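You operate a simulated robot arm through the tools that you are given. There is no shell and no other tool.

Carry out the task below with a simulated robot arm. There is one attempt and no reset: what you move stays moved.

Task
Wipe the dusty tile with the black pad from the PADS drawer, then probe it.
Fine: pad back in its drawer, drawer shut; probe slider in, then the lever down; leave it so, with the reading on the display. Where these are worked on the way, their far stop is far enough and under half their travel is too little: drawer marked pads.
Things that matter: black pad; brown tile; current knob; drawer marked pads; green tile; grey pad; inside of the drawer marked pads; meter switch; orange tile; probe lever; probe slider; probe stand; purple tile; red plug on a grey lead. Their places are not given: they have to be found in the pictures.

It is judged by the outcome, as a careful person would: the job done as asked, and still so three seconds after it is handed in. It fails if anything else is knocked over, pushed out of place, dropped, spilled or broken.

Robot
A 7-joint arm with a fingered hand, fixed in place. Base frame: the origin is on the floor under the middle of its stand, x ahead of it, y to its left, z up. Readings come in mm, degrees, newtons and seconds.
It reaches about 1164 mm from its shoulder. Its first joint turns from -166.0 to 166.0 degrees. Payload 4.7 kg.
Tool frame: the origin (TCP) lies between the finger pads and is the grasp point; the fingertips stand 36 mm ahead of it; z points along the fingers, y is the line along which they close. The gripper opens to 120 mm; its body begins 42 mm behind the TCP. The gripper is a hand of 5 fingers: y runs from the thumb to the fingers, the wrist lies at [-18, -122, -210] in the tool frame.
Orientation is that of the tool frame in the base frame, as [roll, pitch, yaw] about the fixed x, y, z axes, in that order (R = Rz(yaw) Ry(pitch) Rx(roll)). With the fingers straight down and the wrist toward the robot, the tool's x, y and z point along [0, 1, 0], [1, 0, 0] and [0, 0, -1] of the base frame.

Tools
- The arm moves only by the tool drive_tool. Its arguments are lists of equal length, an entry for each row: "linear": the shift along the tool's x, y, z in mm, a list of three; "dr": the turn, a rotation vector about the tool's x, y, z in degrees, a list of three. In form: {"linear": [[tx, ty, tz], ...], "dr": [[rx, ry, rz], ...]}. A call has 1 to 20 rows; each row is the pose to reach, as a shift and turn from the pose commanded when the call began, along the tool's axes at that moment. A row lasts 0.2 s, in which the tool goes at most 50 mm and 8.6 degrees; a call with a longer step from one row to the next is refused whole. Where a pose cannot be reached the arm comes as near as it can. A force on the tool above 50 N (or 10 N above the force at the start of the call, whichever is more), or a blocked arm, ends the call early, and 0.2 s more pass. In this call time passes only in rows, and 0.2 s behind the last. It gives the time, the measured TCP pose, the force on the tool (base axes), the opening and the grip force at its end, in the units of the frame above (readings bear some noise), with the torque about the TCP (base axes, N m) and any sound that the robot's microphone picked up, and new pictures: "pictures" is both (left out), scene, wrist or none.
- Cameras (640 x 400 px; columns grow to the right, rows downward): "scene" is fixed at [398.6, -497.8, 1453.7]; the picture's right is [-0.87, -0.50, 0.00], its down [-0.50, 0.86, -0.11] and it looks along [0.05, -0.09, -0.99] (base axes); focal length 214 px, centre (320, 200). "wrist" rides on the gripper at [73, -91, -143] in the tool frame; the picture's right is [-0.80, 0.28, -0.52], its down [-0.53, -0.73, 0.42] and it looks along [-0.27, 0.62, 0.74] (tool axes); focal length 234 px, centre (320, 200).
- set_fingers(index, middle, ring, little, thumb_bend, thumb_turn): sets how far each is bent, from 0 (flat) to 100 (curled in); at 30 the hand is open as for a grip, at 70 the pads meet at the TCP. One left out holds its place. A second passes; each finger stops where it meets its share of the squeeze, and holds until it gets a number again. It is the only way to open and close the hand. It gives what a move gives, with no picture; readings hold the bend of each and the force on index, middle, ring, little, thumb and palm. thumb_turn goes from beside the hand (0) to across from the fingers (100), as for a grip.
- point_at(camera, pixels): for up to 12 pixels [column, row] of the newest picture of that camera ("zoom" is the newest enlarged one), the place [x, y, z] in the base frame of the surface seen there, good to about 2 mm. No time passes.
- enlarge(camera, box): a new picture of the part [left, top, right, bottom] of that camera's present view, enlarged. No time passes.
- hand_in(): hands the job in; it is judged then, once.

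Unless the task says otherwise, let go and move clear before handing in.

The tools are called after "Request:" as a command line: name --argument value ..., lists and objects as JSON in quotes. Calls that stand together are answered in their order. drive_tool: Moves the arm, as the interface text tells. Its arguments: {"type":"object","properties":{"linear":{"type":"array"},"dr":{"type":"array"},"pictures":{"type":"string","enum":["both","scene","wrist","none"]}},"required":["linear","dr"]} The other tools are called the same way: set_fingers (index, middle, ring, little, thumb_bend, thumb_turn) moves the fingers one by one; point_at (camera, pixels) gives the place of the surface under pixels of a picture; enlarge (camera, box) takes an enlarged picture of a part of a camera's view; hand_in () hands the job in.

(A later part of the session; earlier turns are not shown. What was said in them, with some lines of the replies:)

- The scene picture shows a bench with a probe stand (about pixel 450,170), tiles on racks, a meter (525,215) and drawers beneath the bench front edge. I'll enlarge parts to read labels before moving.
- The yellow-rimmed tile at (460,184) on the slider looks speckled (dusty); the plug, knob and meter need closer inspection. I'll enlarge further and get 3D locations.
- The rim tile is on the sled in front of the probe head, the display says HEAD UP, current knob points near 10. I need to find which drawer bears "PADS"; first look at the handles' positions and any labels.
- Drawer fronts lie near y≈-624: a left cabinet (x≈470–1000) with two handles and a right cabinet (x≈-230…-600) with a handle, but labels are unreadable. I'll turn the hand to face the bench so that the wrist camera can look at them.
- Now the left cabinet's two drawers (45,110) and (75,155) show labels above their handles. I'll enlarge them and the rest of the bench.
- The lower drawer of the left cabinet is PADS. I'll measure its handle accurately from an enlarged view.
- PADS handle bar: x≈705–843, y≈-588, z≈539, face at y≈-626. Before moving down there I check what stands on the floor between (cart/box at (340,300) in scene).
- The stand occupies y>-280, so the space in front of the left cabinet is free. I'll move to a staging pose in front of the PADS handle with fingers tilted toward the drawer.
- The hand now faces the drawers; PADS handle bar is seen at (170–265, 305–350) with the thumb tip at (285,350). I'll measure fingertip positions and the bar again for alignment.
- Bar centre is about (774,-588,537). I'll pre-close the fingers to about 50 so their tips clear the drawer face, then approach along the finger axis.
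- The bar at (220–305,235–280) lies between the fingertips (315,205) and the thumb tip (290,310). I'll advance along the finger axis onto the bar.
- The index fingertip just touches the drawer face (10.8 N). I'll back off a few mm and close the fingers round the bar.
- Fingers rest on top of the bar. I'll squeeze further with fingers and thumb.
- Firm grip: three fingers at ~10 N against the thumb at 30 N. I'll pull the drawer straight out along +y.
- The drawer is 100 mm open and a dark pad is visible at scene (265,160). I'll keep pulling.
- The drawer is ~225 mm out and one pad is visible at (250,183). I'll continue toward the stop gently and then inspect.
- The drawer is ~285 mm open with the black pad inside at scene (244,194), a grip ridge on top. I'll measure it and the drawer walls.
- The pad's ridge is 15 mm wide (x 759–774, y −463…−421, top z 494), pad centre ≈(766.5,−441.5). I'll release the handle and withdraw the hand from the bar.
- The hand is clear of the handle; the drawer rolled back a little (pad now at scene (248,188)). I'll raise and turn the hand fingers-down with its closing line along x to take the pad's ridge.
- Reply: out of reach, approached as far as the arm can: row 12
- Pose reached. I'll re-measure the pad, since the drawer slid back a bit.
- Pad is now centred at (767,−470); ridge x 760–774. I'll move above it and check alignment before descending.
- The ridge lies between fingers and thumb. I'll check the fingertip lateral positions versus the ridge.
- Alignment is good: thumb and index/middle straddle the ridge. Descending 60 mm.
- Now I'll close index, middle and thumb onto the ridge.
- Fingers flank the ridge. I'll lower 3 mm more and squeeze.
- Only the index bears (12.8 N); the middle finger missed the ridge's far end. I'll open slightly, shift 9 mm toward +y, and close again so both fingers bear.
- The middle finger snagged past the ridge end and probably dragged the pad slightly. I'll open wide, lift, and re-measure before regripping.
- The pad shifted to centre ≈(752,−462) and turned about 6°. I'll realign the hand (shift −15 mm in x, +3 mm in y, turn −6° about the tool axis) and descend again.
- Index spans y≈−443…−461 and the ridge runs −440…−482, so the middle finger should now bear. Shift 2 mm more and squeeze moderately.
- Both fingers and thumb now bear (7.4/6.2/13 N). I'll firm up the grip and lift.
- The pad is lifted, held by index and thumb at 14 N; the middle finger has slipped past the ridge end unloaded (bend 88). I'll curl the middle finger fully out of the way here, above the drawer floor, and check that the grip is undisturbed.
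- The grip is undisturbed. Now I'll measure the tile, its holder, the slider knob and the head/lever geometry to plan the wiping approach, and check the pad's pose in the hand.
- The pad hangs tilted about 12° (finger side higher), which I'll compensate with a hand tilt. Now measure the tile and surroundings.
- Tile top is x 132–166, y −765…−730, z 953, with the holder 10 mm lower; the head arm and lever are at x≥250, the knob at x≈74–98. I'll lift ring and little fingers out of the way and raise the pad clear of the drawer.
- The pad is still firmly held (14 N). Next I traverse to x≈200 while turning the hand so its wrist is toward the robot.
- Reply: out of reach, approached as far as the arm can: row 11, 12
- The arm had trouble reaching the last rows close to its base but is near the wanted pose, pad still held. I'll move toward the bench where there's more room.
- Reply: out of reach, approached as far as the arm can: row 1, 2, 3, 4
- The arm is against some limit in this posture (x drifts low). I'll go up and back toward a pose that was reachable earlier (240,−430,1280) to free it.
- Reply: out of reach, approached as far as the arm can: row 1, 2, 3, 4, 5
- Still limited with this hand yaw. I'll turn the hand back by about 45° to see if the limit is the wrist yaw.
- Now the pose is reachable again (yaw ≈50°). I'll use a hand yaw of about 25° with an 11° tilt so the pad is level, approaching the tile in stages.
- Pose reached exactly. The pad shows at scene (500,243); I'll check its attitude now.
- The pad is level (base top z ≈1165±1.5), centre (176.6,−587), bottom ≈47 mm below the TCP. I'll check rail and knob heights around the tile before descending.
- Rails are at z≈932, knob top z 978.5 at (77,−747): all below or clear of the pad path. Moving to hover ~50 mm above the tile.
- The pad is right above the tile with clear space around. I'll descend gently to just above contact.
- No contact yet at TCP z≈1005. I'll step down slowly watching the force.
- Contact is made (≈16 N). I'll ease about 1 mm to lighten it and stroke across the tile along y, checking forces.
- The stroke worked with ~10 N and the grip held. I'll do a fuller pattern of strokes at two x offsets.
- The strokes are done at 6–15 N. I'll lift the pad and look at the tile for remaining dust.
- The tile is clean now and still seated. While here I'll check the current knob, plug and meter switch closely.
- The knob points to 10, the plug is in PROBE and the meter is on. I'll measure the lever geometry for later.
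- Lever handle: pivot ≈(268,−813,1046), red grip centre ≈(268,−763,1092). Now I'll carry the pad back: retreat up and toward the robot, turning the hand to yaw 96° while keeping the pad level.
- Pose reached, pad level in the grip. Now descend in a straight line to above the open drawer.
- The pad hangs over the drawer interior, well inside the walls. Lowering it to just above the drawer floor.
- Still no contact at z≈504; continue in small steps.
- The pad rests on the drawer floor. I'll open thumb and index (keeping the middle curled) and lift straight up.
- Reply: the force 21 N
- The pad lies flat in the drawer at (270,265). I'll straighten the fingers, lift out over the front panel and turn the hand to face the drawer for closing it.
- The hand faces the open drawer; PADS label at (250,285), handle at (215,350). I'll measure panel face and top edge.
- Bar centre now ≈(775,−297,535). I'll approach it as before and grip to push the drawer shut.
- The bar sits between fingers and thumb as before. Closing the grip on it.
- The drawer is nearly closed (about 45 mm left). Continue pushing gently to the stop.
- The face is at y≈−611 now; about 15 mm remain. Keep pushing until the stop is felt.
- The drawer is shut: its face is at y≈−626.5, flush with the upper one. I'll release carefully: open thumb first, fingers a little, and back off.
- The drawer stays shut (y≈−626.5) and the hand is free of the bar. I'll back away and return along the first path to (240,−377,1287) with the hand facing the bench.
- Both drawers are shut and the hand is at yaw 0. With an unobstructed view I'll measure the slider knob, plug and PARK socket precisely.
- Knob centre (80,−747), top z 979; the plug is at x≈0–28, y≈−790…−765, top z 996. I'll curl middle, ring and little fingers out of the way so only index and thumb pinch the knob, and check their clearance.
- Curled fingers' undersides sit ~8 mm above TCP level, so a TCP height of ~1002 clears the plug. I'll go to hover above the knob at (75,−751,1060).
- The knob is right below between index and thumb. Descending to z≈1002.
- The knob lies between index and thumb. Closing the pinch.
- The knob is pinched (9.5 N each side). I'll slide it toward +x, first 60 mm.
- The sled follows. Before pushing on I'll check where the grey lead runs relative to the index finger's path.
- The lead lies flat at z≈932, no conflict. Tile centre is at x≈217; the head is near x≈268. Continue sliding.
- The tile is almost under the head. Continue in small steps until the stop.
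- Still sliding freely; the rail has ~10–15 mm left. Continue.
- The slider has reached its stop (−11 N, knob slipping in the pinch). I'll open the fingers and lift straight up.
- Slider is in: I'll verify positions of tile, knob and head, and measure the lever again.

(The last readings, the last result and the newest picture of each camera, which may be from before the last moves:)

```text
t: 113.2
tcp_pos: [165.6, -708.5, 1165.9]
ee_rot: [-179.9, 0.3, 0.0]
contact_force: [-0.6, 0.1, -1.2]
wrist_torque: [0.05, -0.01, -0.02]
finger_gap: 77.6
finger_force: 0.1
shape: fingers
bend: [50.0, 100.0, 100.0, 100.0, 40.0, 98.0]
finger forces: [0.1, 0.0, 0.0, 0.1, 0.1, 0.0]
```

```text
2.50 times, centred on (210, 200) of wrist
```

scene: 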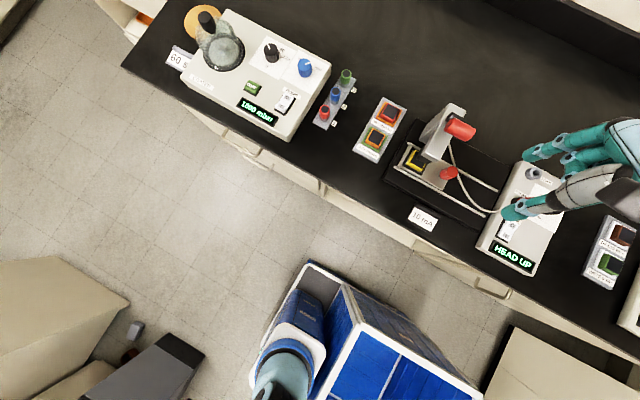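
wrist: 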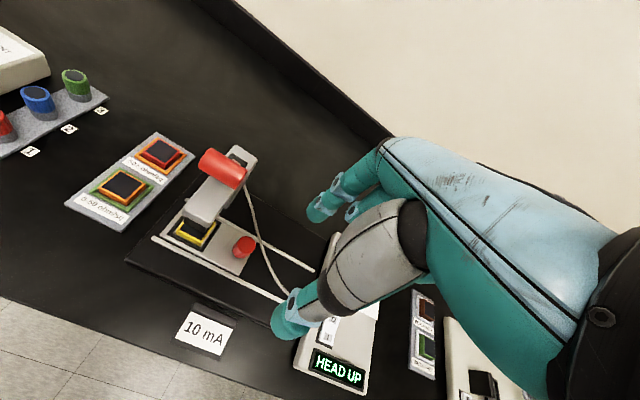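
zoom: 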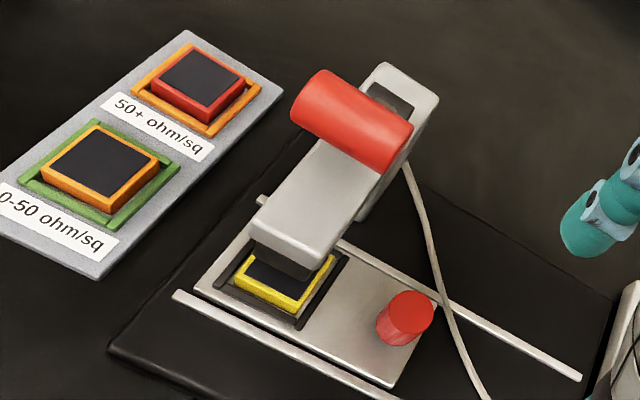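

The slider knob is now at x≈199 and the tile sits under the head (x≈271). Now the lever: red grip centre ≈(271,−763,1092). I'll form a pusher with index, middle and ring fingertips and move above it.

Request:
set_fingers --index 74 --middle 74 --ring 74 --little 74 --thumb_bend 40

Request:
drive_tool --linear '[[0, 0, -20], [36, 15, -25], [72, 32, -25], [108.4, 48.5, -25]]' --dr '[[0, 0, 0], [0, 0, 0], [0, 0, 0], [0, 0, 0]]'

Request:
enlarge --camera "scene" --box '[400, 80, 520, 200]'

Request:
enlarge --camera "wrist" --box '[200, 140, 400, 360]'

```text
t: 114.2
tcp_pos: [165.9, -707.9, 1165.2]
ee_rot: [-179.9, 0.0, 0.1]
contact_force: [0.7, -0.6, 0.3]
wrist_torque: [0.0, 0.01, 0.03]
finger_gap: 37.8
finger_force: 0.0
shape: fingers
bend: [74.0, 74.0, 74.0, 74.0, 40.0, 98.0]
finger forces: [0.1, 0.1, 0.0, 0.0, 0.0, 0.0]
```

```text
t: 115.2
tcp_pos: [273.8, -756.5, 1192.0]
ee_rot: [-180.0, 0.1, 0.0]
contact_force: [-0.7, 0.7, -0.7]
wrist_torque: [0.0, -0.04, 0.05]
finger_gap: 37.8
finger_force: 0.1
shape: fingers
bend: [74.0, 74.0, 74.0, 74.0, 40.0, 98.0]
finger forces: [0.0, 0.1, 0.0, 0.1, 0.1, 0.0]
```

scene: 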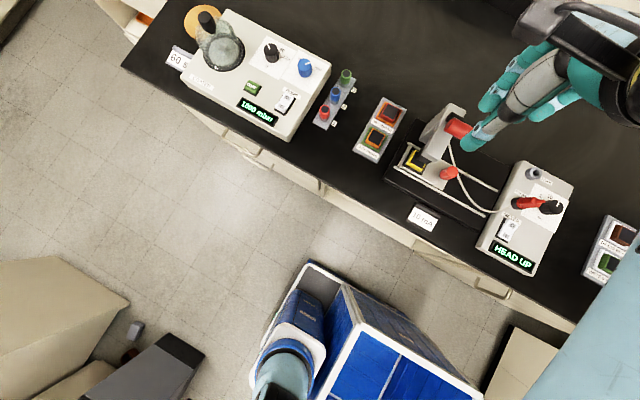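
wrist: 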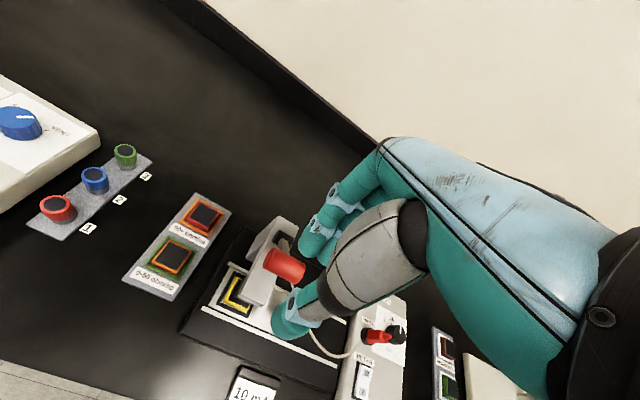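

```text
3.33 times, centred on (460, 140) of scene
```

zoom: 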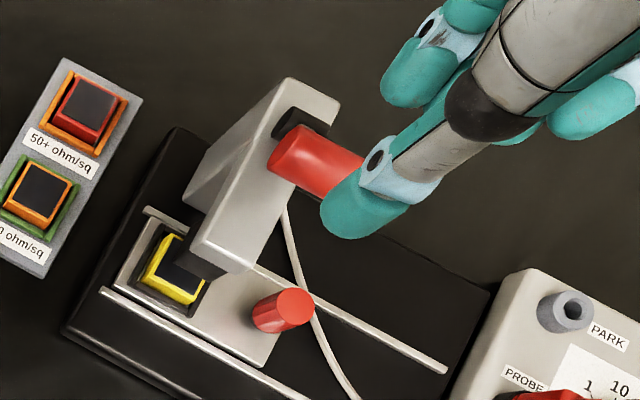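

```text
1.82 times, centred on (300, 250) of wrist
```

zoom: 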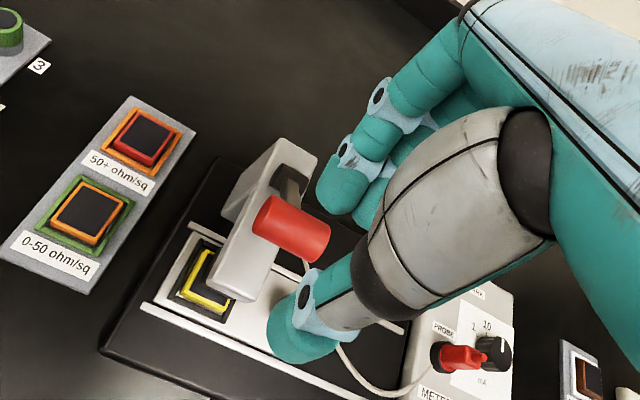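

Request:
point_at --camera "zoom" --pixels '[[325, 200], [340, 210], [362, 220], [335, 185], [290, 230], [310, 245], [275, 205], [275, 345], [290, 360]]'

```text
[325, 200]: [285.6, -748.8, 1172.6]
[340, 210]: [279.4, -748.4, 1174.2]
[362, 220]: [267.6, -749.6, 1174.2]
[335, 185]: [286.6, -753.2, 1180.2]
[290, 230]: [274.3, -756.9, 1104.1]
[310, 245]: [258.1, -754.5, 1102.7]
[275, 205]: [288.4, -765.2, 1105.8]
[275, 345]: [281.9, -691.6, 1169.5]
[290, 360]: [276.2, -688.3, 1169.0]
```

Index (x≈281) and middle (x≈261) are above the grip. I'll curl ring and little, shift 5 mm toward −y and lower to just above the handle.

Request:
set_fingers --ring 100 --little 100

Request:
drive_tool --linear '[[0, 5, 15], [0, 5, 30], [0, 5, 42]]' --dr '[[0, 0, 0], [0, 0, 0], [0, 0, 0]]'

Request:
enlarge --camera "wrist" --box '[200, 140, 400, 360]'

```text
t: 116.2
tcp_pos: [274.5, -755.8, 1190.8]
ee_rot: [-180.0, 0.1, 0.2]
contact_force: [-0.4, -0.5, -0.2]
wrist_torque: [-0.02, -0.02, -0.01]
finger_gap: 38.0
finger_force: 0.0
shape: fingers
bend: [74.0, 74.0, 100.0, 100.0, 40.0, 98.0]
finger forces: [0.1, 0.0, 0.1, 0.0, 0.1, 0.0]
```

```text
t: 117.0
tcp_pos: [275.0, -760.7, 1149.9]
ee_rot: [180.0, 0.2, 0.1]
contact_force: [0.2, -0.1, 0.4]
wrist_torque: [0.01, 0.0, 0.02]
finger_gap: 37.7
finger_force: 0.0
shape: fingers
bend: [74.0, 74.0, 100.0, 100.0, 40.0, 98.0]
finger forces: [0.0, 0.0, 0.0, 0.0, 0.1, 0.1]
```

scene: 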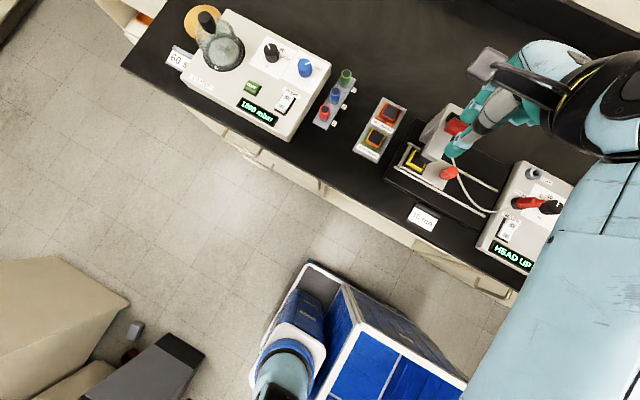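
wrist: 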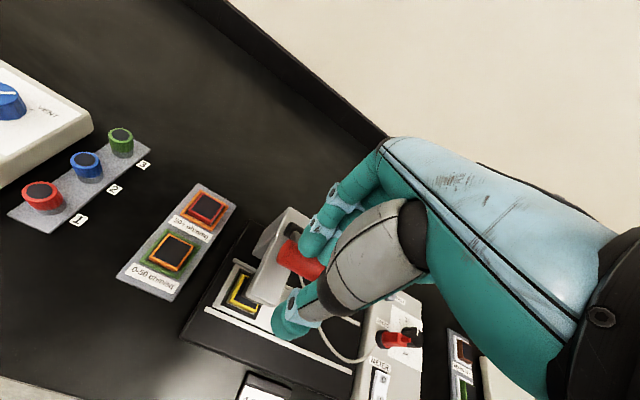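

```text
1.82 times, centred on (300, 250) of wrist
```

zoom: 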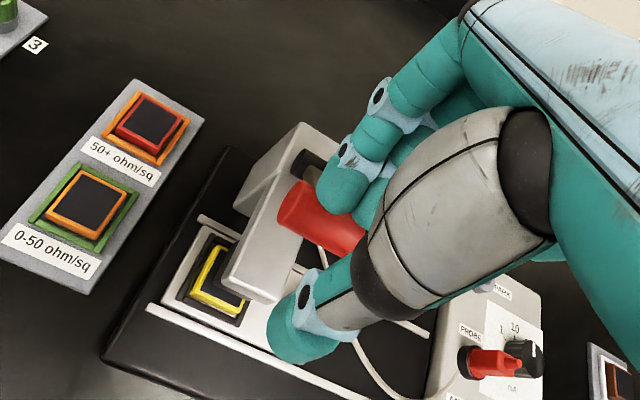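

Fingertips are just above the grip. Lowering slowly to contact.

Request:
drive_tool --linear '[[0, 0, 3], [0, 0, 6], [0, 0, 9]]' --dr '[[0, 0, 0], [0, 0, 0], [0, 0, 0]]' --pictures "none"

Request:
drive_tool --linear '[[0, 0, 3], [0, 0, 6]]' --dr '[[0, 0, 0], [0, 0, 0]]' --pictures "wrist"

Request:
enlarge --camera "wrist" --box '[200, 140, 400, 360]'

```text
t: 117.8
tcp_pos: [274.7, -762.2, 1140.1]
ee_rot: [179.8, 0.0, 0.1]
contact_force: [0.1, 0.3, 0.2]
wrist_torque: [0.02, 0.0, -0.04]
finger_gap: 37.8
finger_force: 0.1
shape: fingers
bend: [74.0, 74.0, 100.0, 100.0, 40.0, 98.0]
finger forces: [0.0, 0.0, 0.0, 0.0, 0.0, 0.0]
```

```text
t: 118.4
tcp_pos: [273.1, -760.5, 1133.7]
ee_rot: [-179.9, 0.1, 0.0]
contact_force: [0.3, 0.2, 0.1]
wrist_torque: [0.02, 0.02, -0.01]
finger_gap: 37.8
finger_force: 0.1
shape: fingers
bend: [74.0, 74.0, 100.0, 100.0, 40.0, 98.0]
finger forces: [0.0, 0.1, 0.0, 0.0, 0.0, 0.0]
```

wrist: 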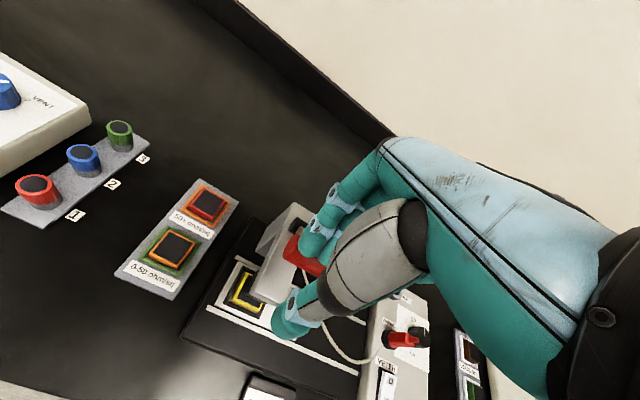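

```text
1.82 times, centred on (300, 250) of wrist
```

zoom: 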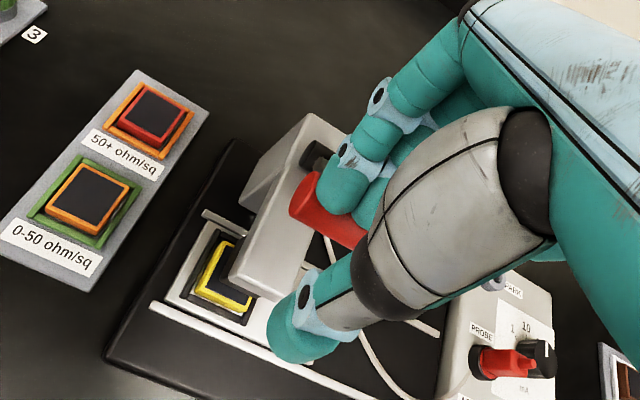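

Request:
drive_tool --linear '[[0, 0, 2], [0, 0, 4]]' --dr '[[0, 0, 0], [0, 0, 0]]' --pictures "none"

Request:
drive_tool --linear '[[0, 0, 2], [0, 0, 4]]' --dr '[[0, 0, 0], [0, 0, 0]]' --pictures "wrist"

Request:
enlarge --camera "wrist" --box '[200, 140, 400, 360]'

```text
t: 119.0
tcp_pos: [273.2, -759.7, 1130.1]
ee_rot: [180.0, 0.1, 0.0]
contact_force: [0.1, 1.2, 3.8]
wrist_torque: [0.06, 0.0, 0.01]
finger_gap: 36.4
finger_force: 1.5
shape: fingers
bend: [74.0, 74.0, 100.0, 100.0, 40.0, 98.0]
finger forces: [2.6, 0.1, 0.0, 0.1, 0.0, 0.1]
```

```text
t: 119.6
tcp_pos: [273.5, -760.7, 1126.1]
ee_rot: [-180.0, 0.1, 0.1]
contact_force: [0.0, 3.0, 4.7]
wrist_torque: [0.09, 0.0, -0.01]
finger_gap: 34.2
finger_force: 2.7
shape: fingers
bend: [75.0, 74.0, 100.0, 100.0, 40.0, 98.0]
finger forces: [3.6, 1.2, 0.0, 0.1, 0.0, 0.0]
```

wrist: 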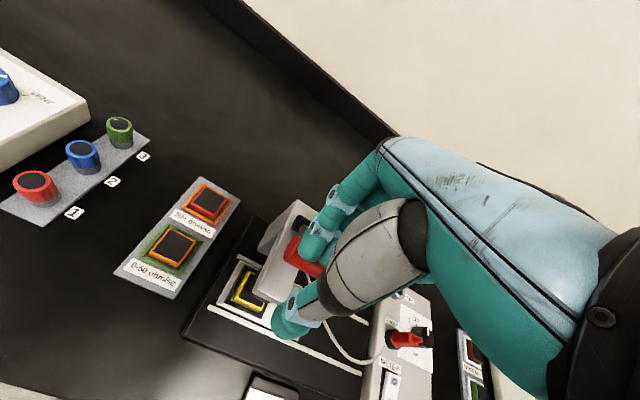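

```text
1.82 times, centred on (300, 250) of wrist
```

zoom: 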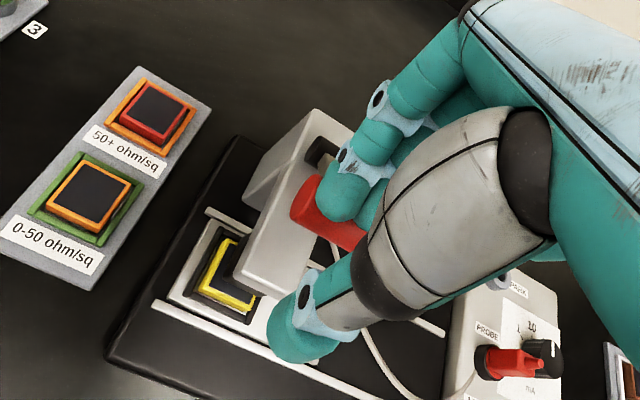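

Contact (≈5 N) and the lever starts to give. I'll follow its arc downwards: down and slightly toward +y.

Request:
drive_tool --linear '[[0, -2.5, 3.7], [0, -4.9, 7.3], [0, -7, 11.5], [0, -9, 15.8]]' --dr '[[0, 0, 0], [0, 0, 0], [0, 0, 0], [0, 0, 0]]' --pictures "wrist"

Request:
enlarge --camera "wrist" --box '[200, 140, 400, 360]'

```text
t: 120.6
tcp_pos: [273.5, -751.3, 1109.4]
ee_rot: [-179.9, 0.1, 0.0]
contact_force: [0.0, 0.2, 1.0]
wrist_torque: [-0.01, -0.03, 0.0]
finger_gap: 37.5
finger_force: 0.3
shape: fingers
bend: [74.0, 74.0, 100.0, 100.0, 40.0, 98.0]
finger forces: [0.2, 0.0, 0.1, 0.1, 0.0, 0.0]
```

wrist: 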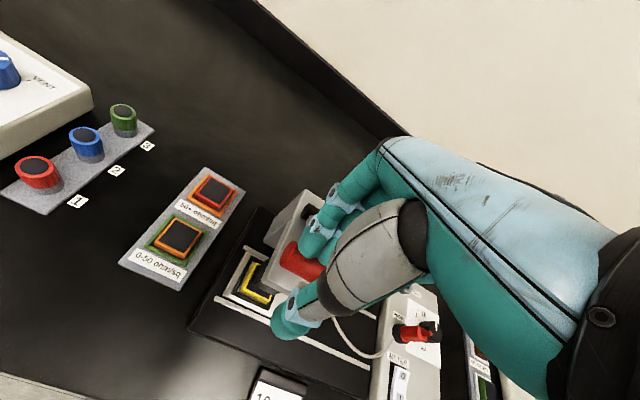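

```text
1.82 times, centred on (300, 250) of wrist
```

zoom: 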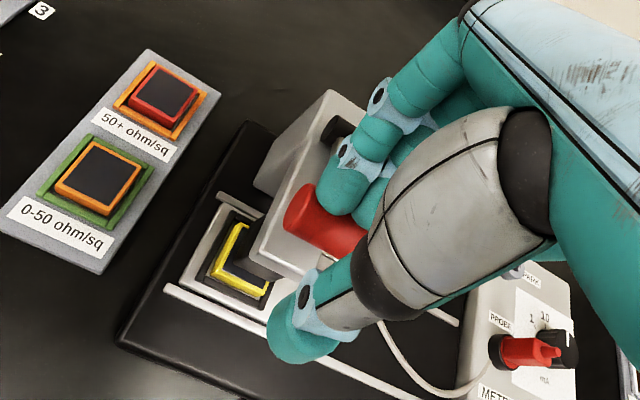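

Request:
point_at --camera "zoom" --pixels '[[310, 215], [295, 200], [305, 190], [340, 240], [290, 230], [335, 205]]'

Request:
drive_tool --linear '[[0, -1.5, 4.5], [0, -2.9, 8.9], [0, -3.8, 13.5], [0, -4.5, 18.2]]' --dr '[[0, 0, 0], [0, 0, 0], [0, 0, 0], [0, 0, 0]]' --pictures "both"

Request:
enlarge --camera "wrist" --box '[200, 140, 400, 360]'

```text
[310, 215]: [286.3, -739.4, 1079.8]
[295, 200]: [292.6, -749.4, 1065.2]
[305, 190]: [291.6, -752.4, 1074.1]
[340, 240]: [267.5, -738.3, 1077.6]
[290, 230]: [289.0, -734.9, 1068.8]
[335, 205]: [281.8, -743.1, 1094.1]
```

```text
t: 121.6
tcp_pos: [273.4, -747.9, 1091.0]
ee_rot: [-179.9, 0.1, 0.1]
contact_force: [0.7, 0.2, 0.0]
wrist_torque: [0.04, -0.05, -0.02]
finger_gap: 37.8
finger_force: 0.0
shape: fingers
bend: [74.0, 74.0, 100.0, 100.0, 40.0, 98.0]
finger forces: [0.0, 0.0, 0.0, 0.0, 0.1, 0.0]
```

scene: 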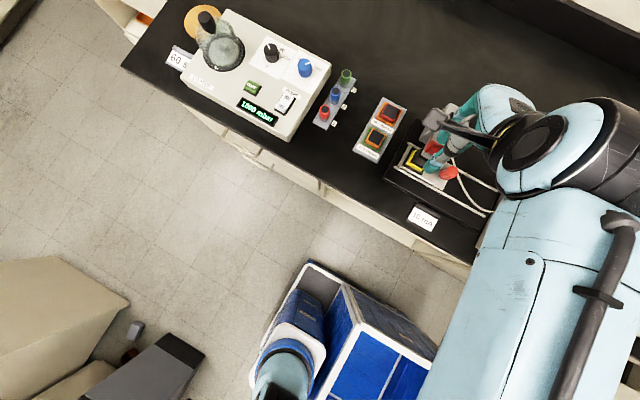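
wrist: 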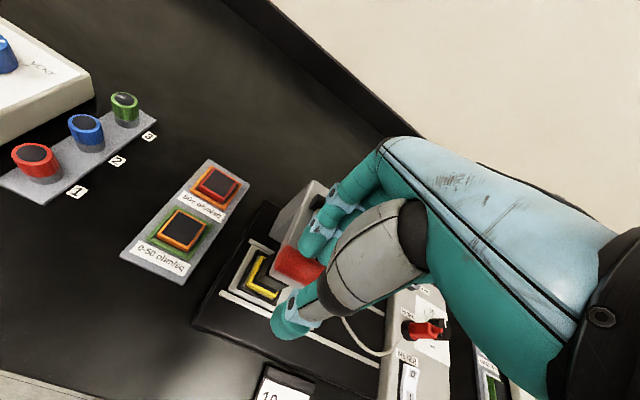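

```text
1.82 times, centred on (300, 250) of wrist
```

zoom: 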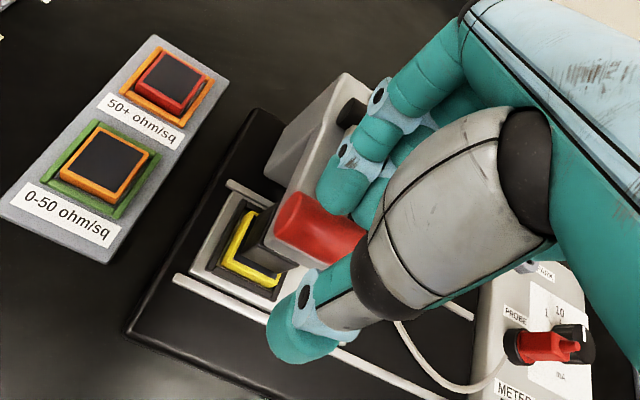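

Request:
point_at --camera "zoom" --pixels '[[310, 225], [285, 230], [295, 200], [330, 245], [280, 245], [335, 205], [320, 200], [360, 100], [300, 160], [260, 240]]'

Request:
enlarge --camera "scene" --box '[380, 80, 520, 240]'

```text
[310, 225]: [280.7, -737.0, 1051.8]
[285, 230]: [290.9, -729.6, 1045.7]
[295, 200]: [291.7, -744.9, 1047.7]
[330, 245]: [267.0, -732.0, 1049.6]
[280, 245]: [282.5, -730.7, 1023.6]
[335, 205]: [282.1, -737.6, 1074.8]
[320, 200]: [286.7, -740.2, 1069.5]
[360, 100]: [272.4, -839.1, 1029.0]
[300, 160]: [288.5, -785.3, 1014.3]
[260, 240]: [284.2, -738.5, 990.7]
```

```text
2.50 times, centred on (450, 160) of scene
```

zoom: 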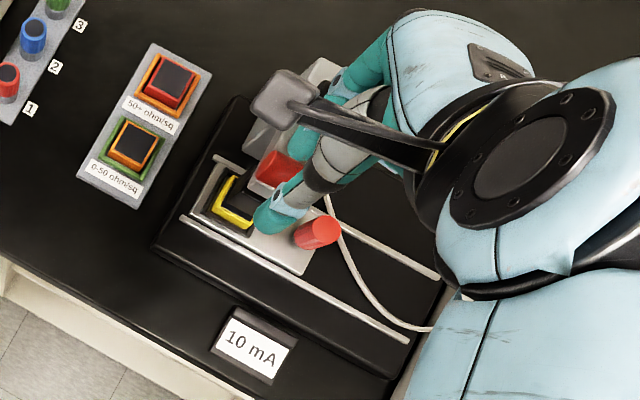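

The grip's top is now at z≈1052, below my fingertips. I'll continue down to confirm that the lever is at its lower stop.

Request:
drive_tool --linear '[[0, -1, 4], [0, -2, 8], [0, -3, 11], [0, -3, 14]]' --dr '[[0, 0, 0], [0, 0, 0], [0, 0, 0], [0, 0, 0]]' --pictures "wrist"

Request:
enlarge --camera "wrist" --box '[200, 140, 400, 360]'

```text
t: 122.6
tcp_pos: [272.5, -744.4, 1079.2]
ee_rot: [179.9, 0.1, 0.0]
contact_force: [0.2, -0.4, 5.4]
wrist_torque: [0.02, -0.05, -0.01]
finger_gap: 35.8
finger_force: 2.5
shape: fingers
bend: [74.0, 74.0, 100.0, 100.0, 40.0, 98.0]
finger forces: [4.6, 0.0, 0.1, 0.0, 0.1, 0.0]
```

wrist: 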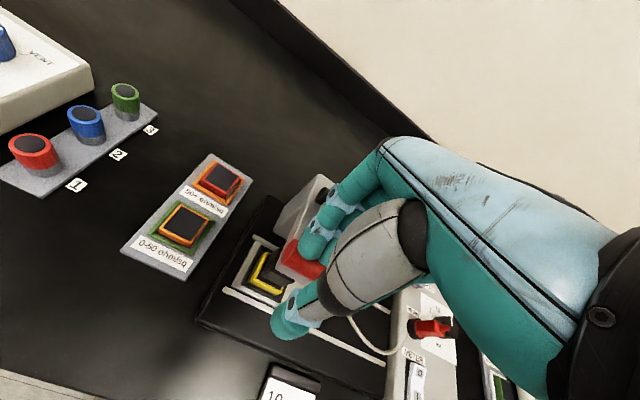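

```text
1.82 times, centred on (300, 250) of wrist
```

zoom: 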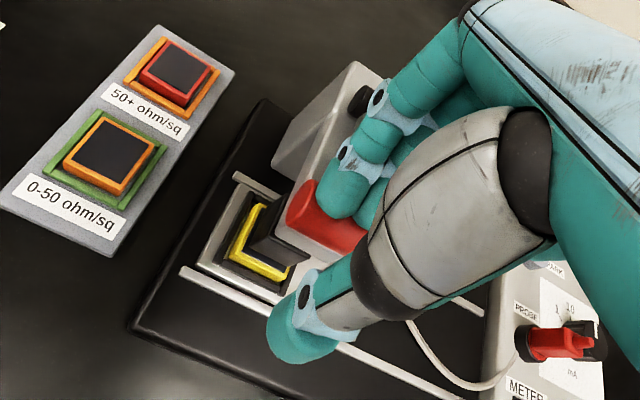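

Request:
drive_tool --linear '[[0, 0, 2], [0, 0, 4]]' --dr '[[0, 0, 0], [0, 0, 0]]' --pictures "wrist"

Request:
enlarge --camera "wrist" --box '[200, 140, 400, 360]'

Request:
point_at --camera "zoom" --pixels '[[310, 225], [295, 215], [305, 190], [325, 235], [300, 235], [262, 235]]'

```text
t: 123.2
tcp_pos: [273.9, -743.9, 1076.7]
ee_rot: [179.8, 0.0, 0.0]
contact_force: [1.2, -3.5, 14.8]
wrist_torque: [0.05, 0.0, 0.0]
finger_gap: 33.9
finger_force: 7.3
shape: fingers
bend: [75.0, 75.0, 100.0, 100.0, 40.0, 98.0]
finger forces: [8.9, 5.5, 0.0, 0.1, 0.0, 0.0]
```

wrist: 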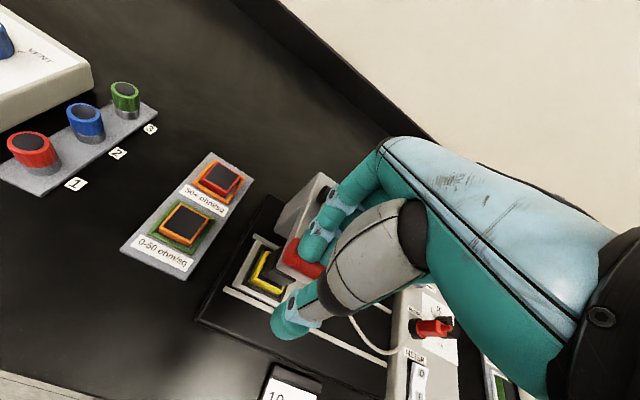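

```text
1.82 times, centred on (300, 250) of wrist
```

zoom: 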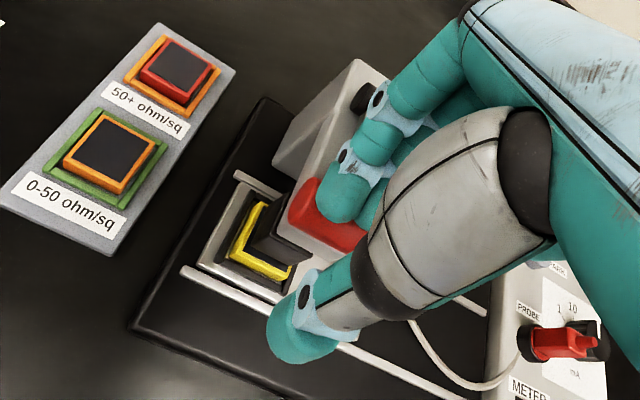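

```text
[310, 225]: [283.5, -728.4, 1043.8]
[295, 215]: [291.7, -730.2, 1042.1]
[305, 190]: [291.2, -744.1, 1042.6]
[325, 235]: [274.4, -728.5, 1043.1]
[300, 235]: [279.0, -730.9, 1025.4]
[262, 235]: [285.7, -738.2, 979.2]
```

The lever is at a firm stop (≈15 N) and the head block has come down. I'll lift the hand straight up and look at lever and display.

Request:
drive_tool --linear '[[0, 0, -5], [0, 0, -15], [0, 0, -40], [0, 0, -80], [-30, -30, -120], [-60, -70, -150]]' --dr '[[0, 0, 0], [0, 0, 0], [0, 0, 0], [0, 0, 0], [0, 0, 0], [0, 0, 0]]'

Request:
enlarge --camera "scene" --box '[380, 80, 580, 280]'

Request:
enlarge --camera "wrist" --box '[100, 100, 400, 400]'

```text
refused: row 5 steps farther than a row can; nothing moved
```

```text
2.00 times, centred on (480, 180) of scene
```

zoom: 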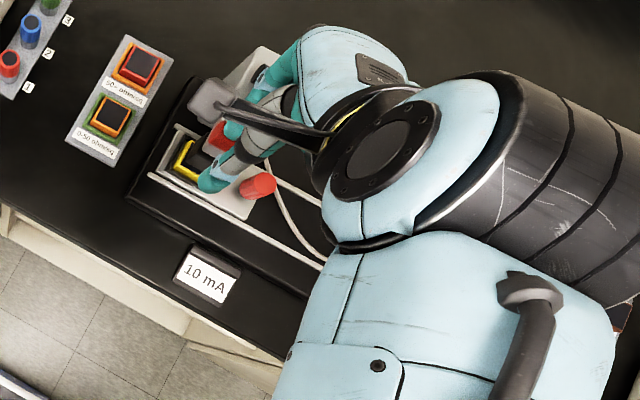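

```text
1.33 times, centred on (250, 250) of wrist
```

zoom: 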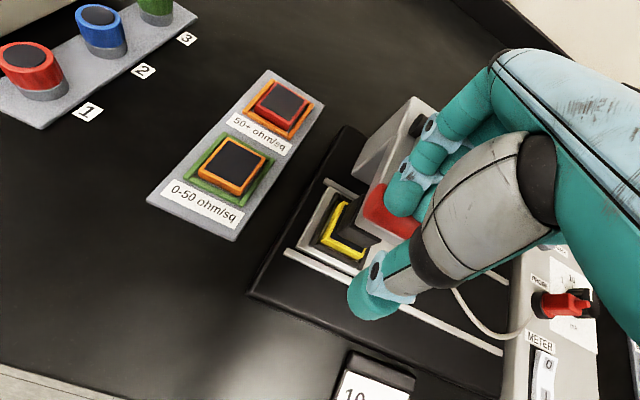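

That move was refused for one over-long step; nothing moved. I'll repeat the lift with shorter steps.

Request:
drive_tool --linear '[[0, 0, -5], [0, 0, -15], [0, 0, -40], [0, 0, -75], [-20, -20, -105], [-40, -45, -135], [-60, -75, -160], [-75, -110, -180]]' --dr '[[0, 0, 0], [0, 0, 0], [0, 0, 0], [0, 0, 0], [0, 0, 0], [0, 0, 0], [0, 0, 0], [0, 0, 0]]'

Request:
enlarge --camera "scene" --box '[380, 80, 580, 280]'

Request:
enlarge --camera "wrist" --box '[100, 100, 400, 400]'

```text
t: 125.0
tcp_pos: [200.7, -635.6, 1254.0]
ee_rot: [-179.9, 0.2, 0.2]
contact_force: [0.3, -0.4, -1.2]
wrist_torque: [0.04, 0.0, -0.03]
finger_gap: 37.6
finger_force: 0.1
shape: fingers
bend: [74.0, 74.0, 100.0, 100.0, 40.0, 98.0]
finger forces: [0.1, 0.0, 0.0, 0.0, 0.1, 0.0]
```

scene: 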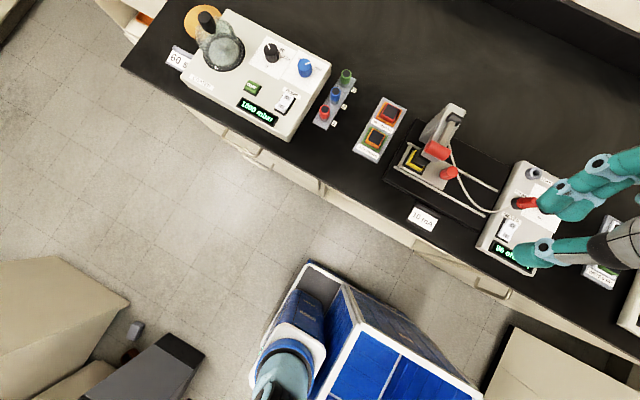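
wrist: 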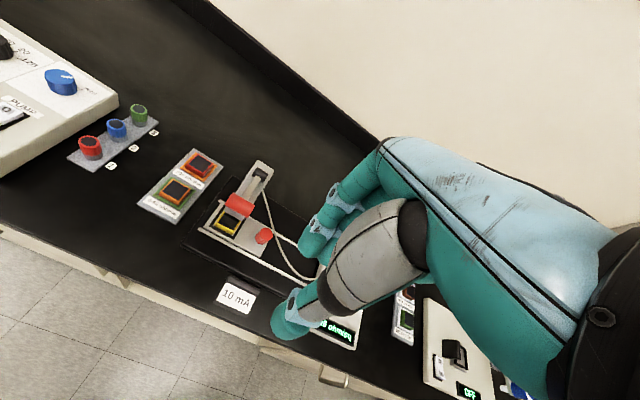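

```text
2.00 times, centred on (480, 180) of scene
```

zoom: 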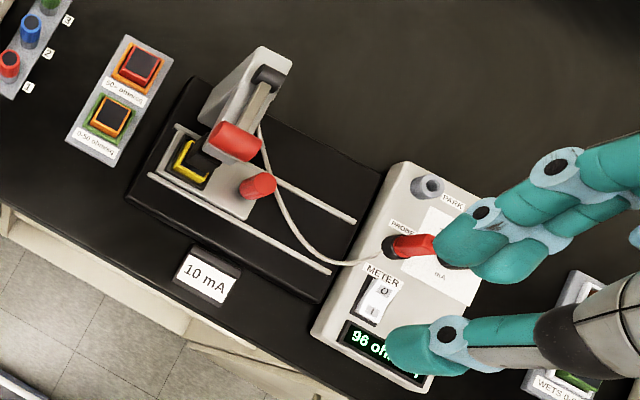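

```text
1.33 times, centred on (250, 250) of wrist
```

zoom: 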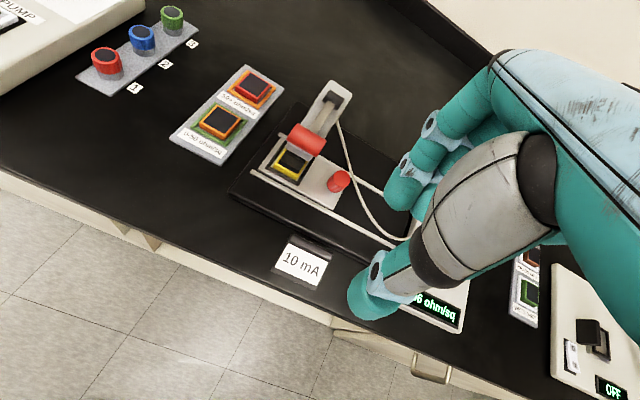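

The lever stays down and the display shows a reading ("96 ohm/sq"). I'll retreat clear of the bench and verify everything.

Request:
drive_tool --linear '[[5, -40, -5], [10, -80, -10], [15, -120, -15], [20, -160, -20], [30, -200, -25], [40, -240, -30]]' --dr '[[0, 0, 0], [0, 0, 0], [0, 0, 0], [0, 0, 0], [0, 0, 0], [0, 0, 0]]'

Request:
enlarge --camera "scene" --box '[400, 90, 580, 290]'

Request:
enlarge --camera "scene" --box '[140, 60, 420, 240]'

Request:
enlarge --camera "wrist" --box '[0, 60, 320, 280]'

```text
t: 126.4
tcp_pos: [238.3, -395.2, 1283.8]
ee_rot: [-179.8, 0.2, 0.0]
contact_force: [-0.7, -0.3, -0.9]
wrist_torque: [0.02, -0.01, 0.01]
finger_gap: 38.1
finger_force: 0.0
shape: fingers
bend: [74.0, 74.0, 100.0, 100.0, 40.0, 98.0]
finger forces: [0.0, 0.0, 0.1, 0.0, 0.1, 0.0]
```

scene: 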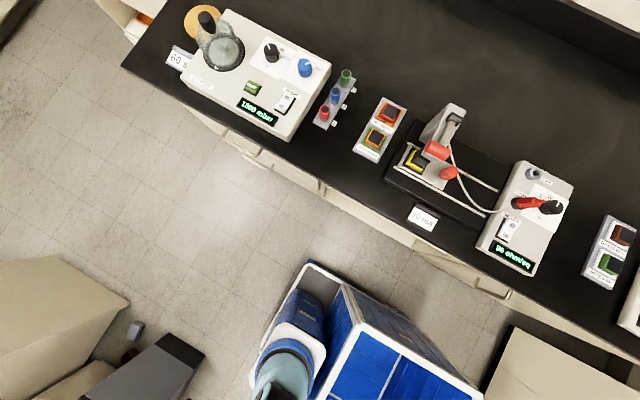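
wrist: 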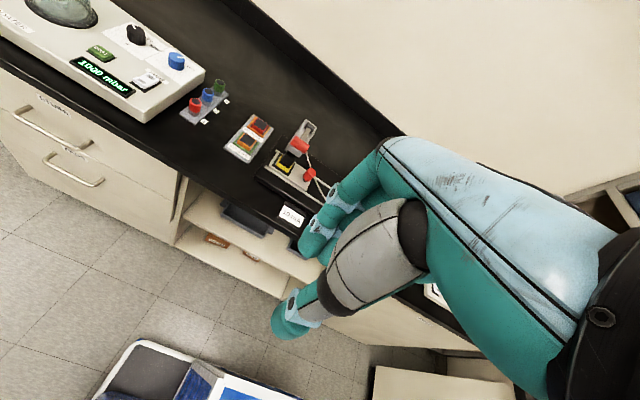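

```text
2.00 times, centred on (490, 190) of scene
```

zoom: 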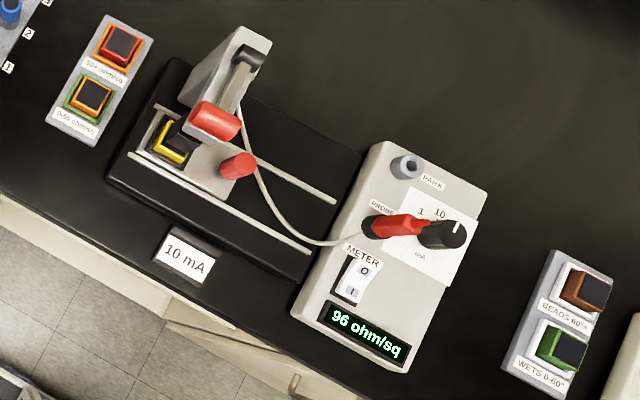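

```text
2.22 times, centred on (280, 150) of scene
```

zoom: 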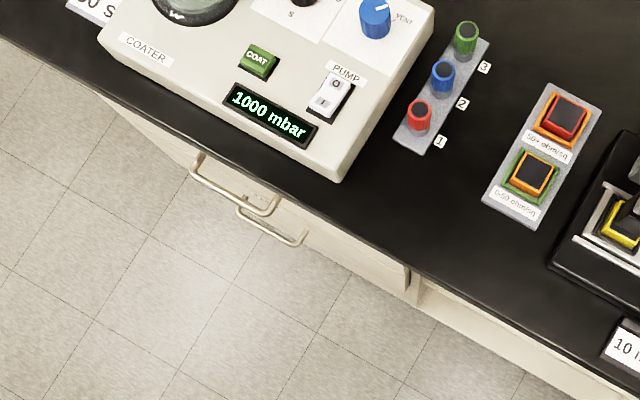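

```text
1.82 times, centred on (160, 170) of wrist
```

zoom: 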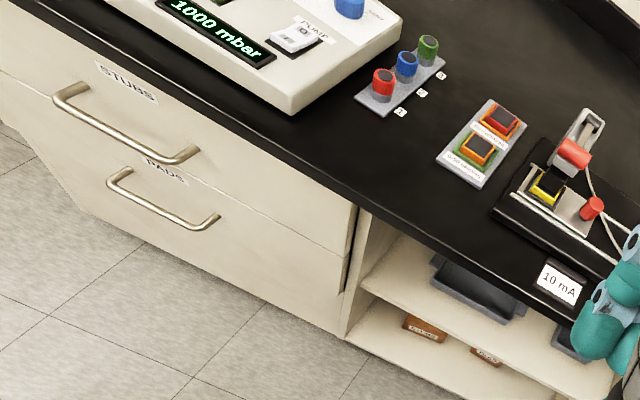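

Display reads 96 ohm/sq, lever is down, slider in. One last check that the PADS drawer face is flush.

Request:
point_at --camera "zoom" --pixels '[[240, 250], [300, 270], [100, 160], [250, 180], [150, 235], [300, 210]]'

```text
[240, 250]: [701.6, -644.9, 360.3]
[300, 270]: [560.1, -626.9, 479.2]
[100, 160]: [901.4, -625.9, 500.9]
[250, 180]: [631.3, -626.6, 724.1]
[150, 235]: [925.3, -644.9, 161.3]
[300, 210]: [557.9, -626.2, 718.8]
```

The PADS drawer face (y≈−626.5) is flush with the drawer above it. The tile is clean and seated under the lowered probe head. The slider is in, the lever is down, the display reads "96 ohm/sq", and the hand is clear, so I'm handing in.

Request:
hand_in

```text
The job is handed in.
```

The job is handed in. I wiped the dusty yellow tile with the black pad and probed it. The meter display now reads **96 ohm/sq**.

- **Tile:** the dust specks were gone when I checked after wiping, and the tile is still seated in its holder under the probe head.
- **Pad and drawer:** the black pad is back inside the PADS drawer, a few centimetres from where it first lay. The drawer is shut, flush with the STUBS drawer above it.
- **Probe:** I slid the probe in to its stop first, then pushed the lever down to its stop. It stayed down after I let go.
- **Meter:** the current knob (at 10 mA, matching the sign), the plug in PROBE and the meter switch were already set correctly, so I left them alone.

In the final pictures nothing else on the bench looks moved or knocked over, and the hand is clear of it.
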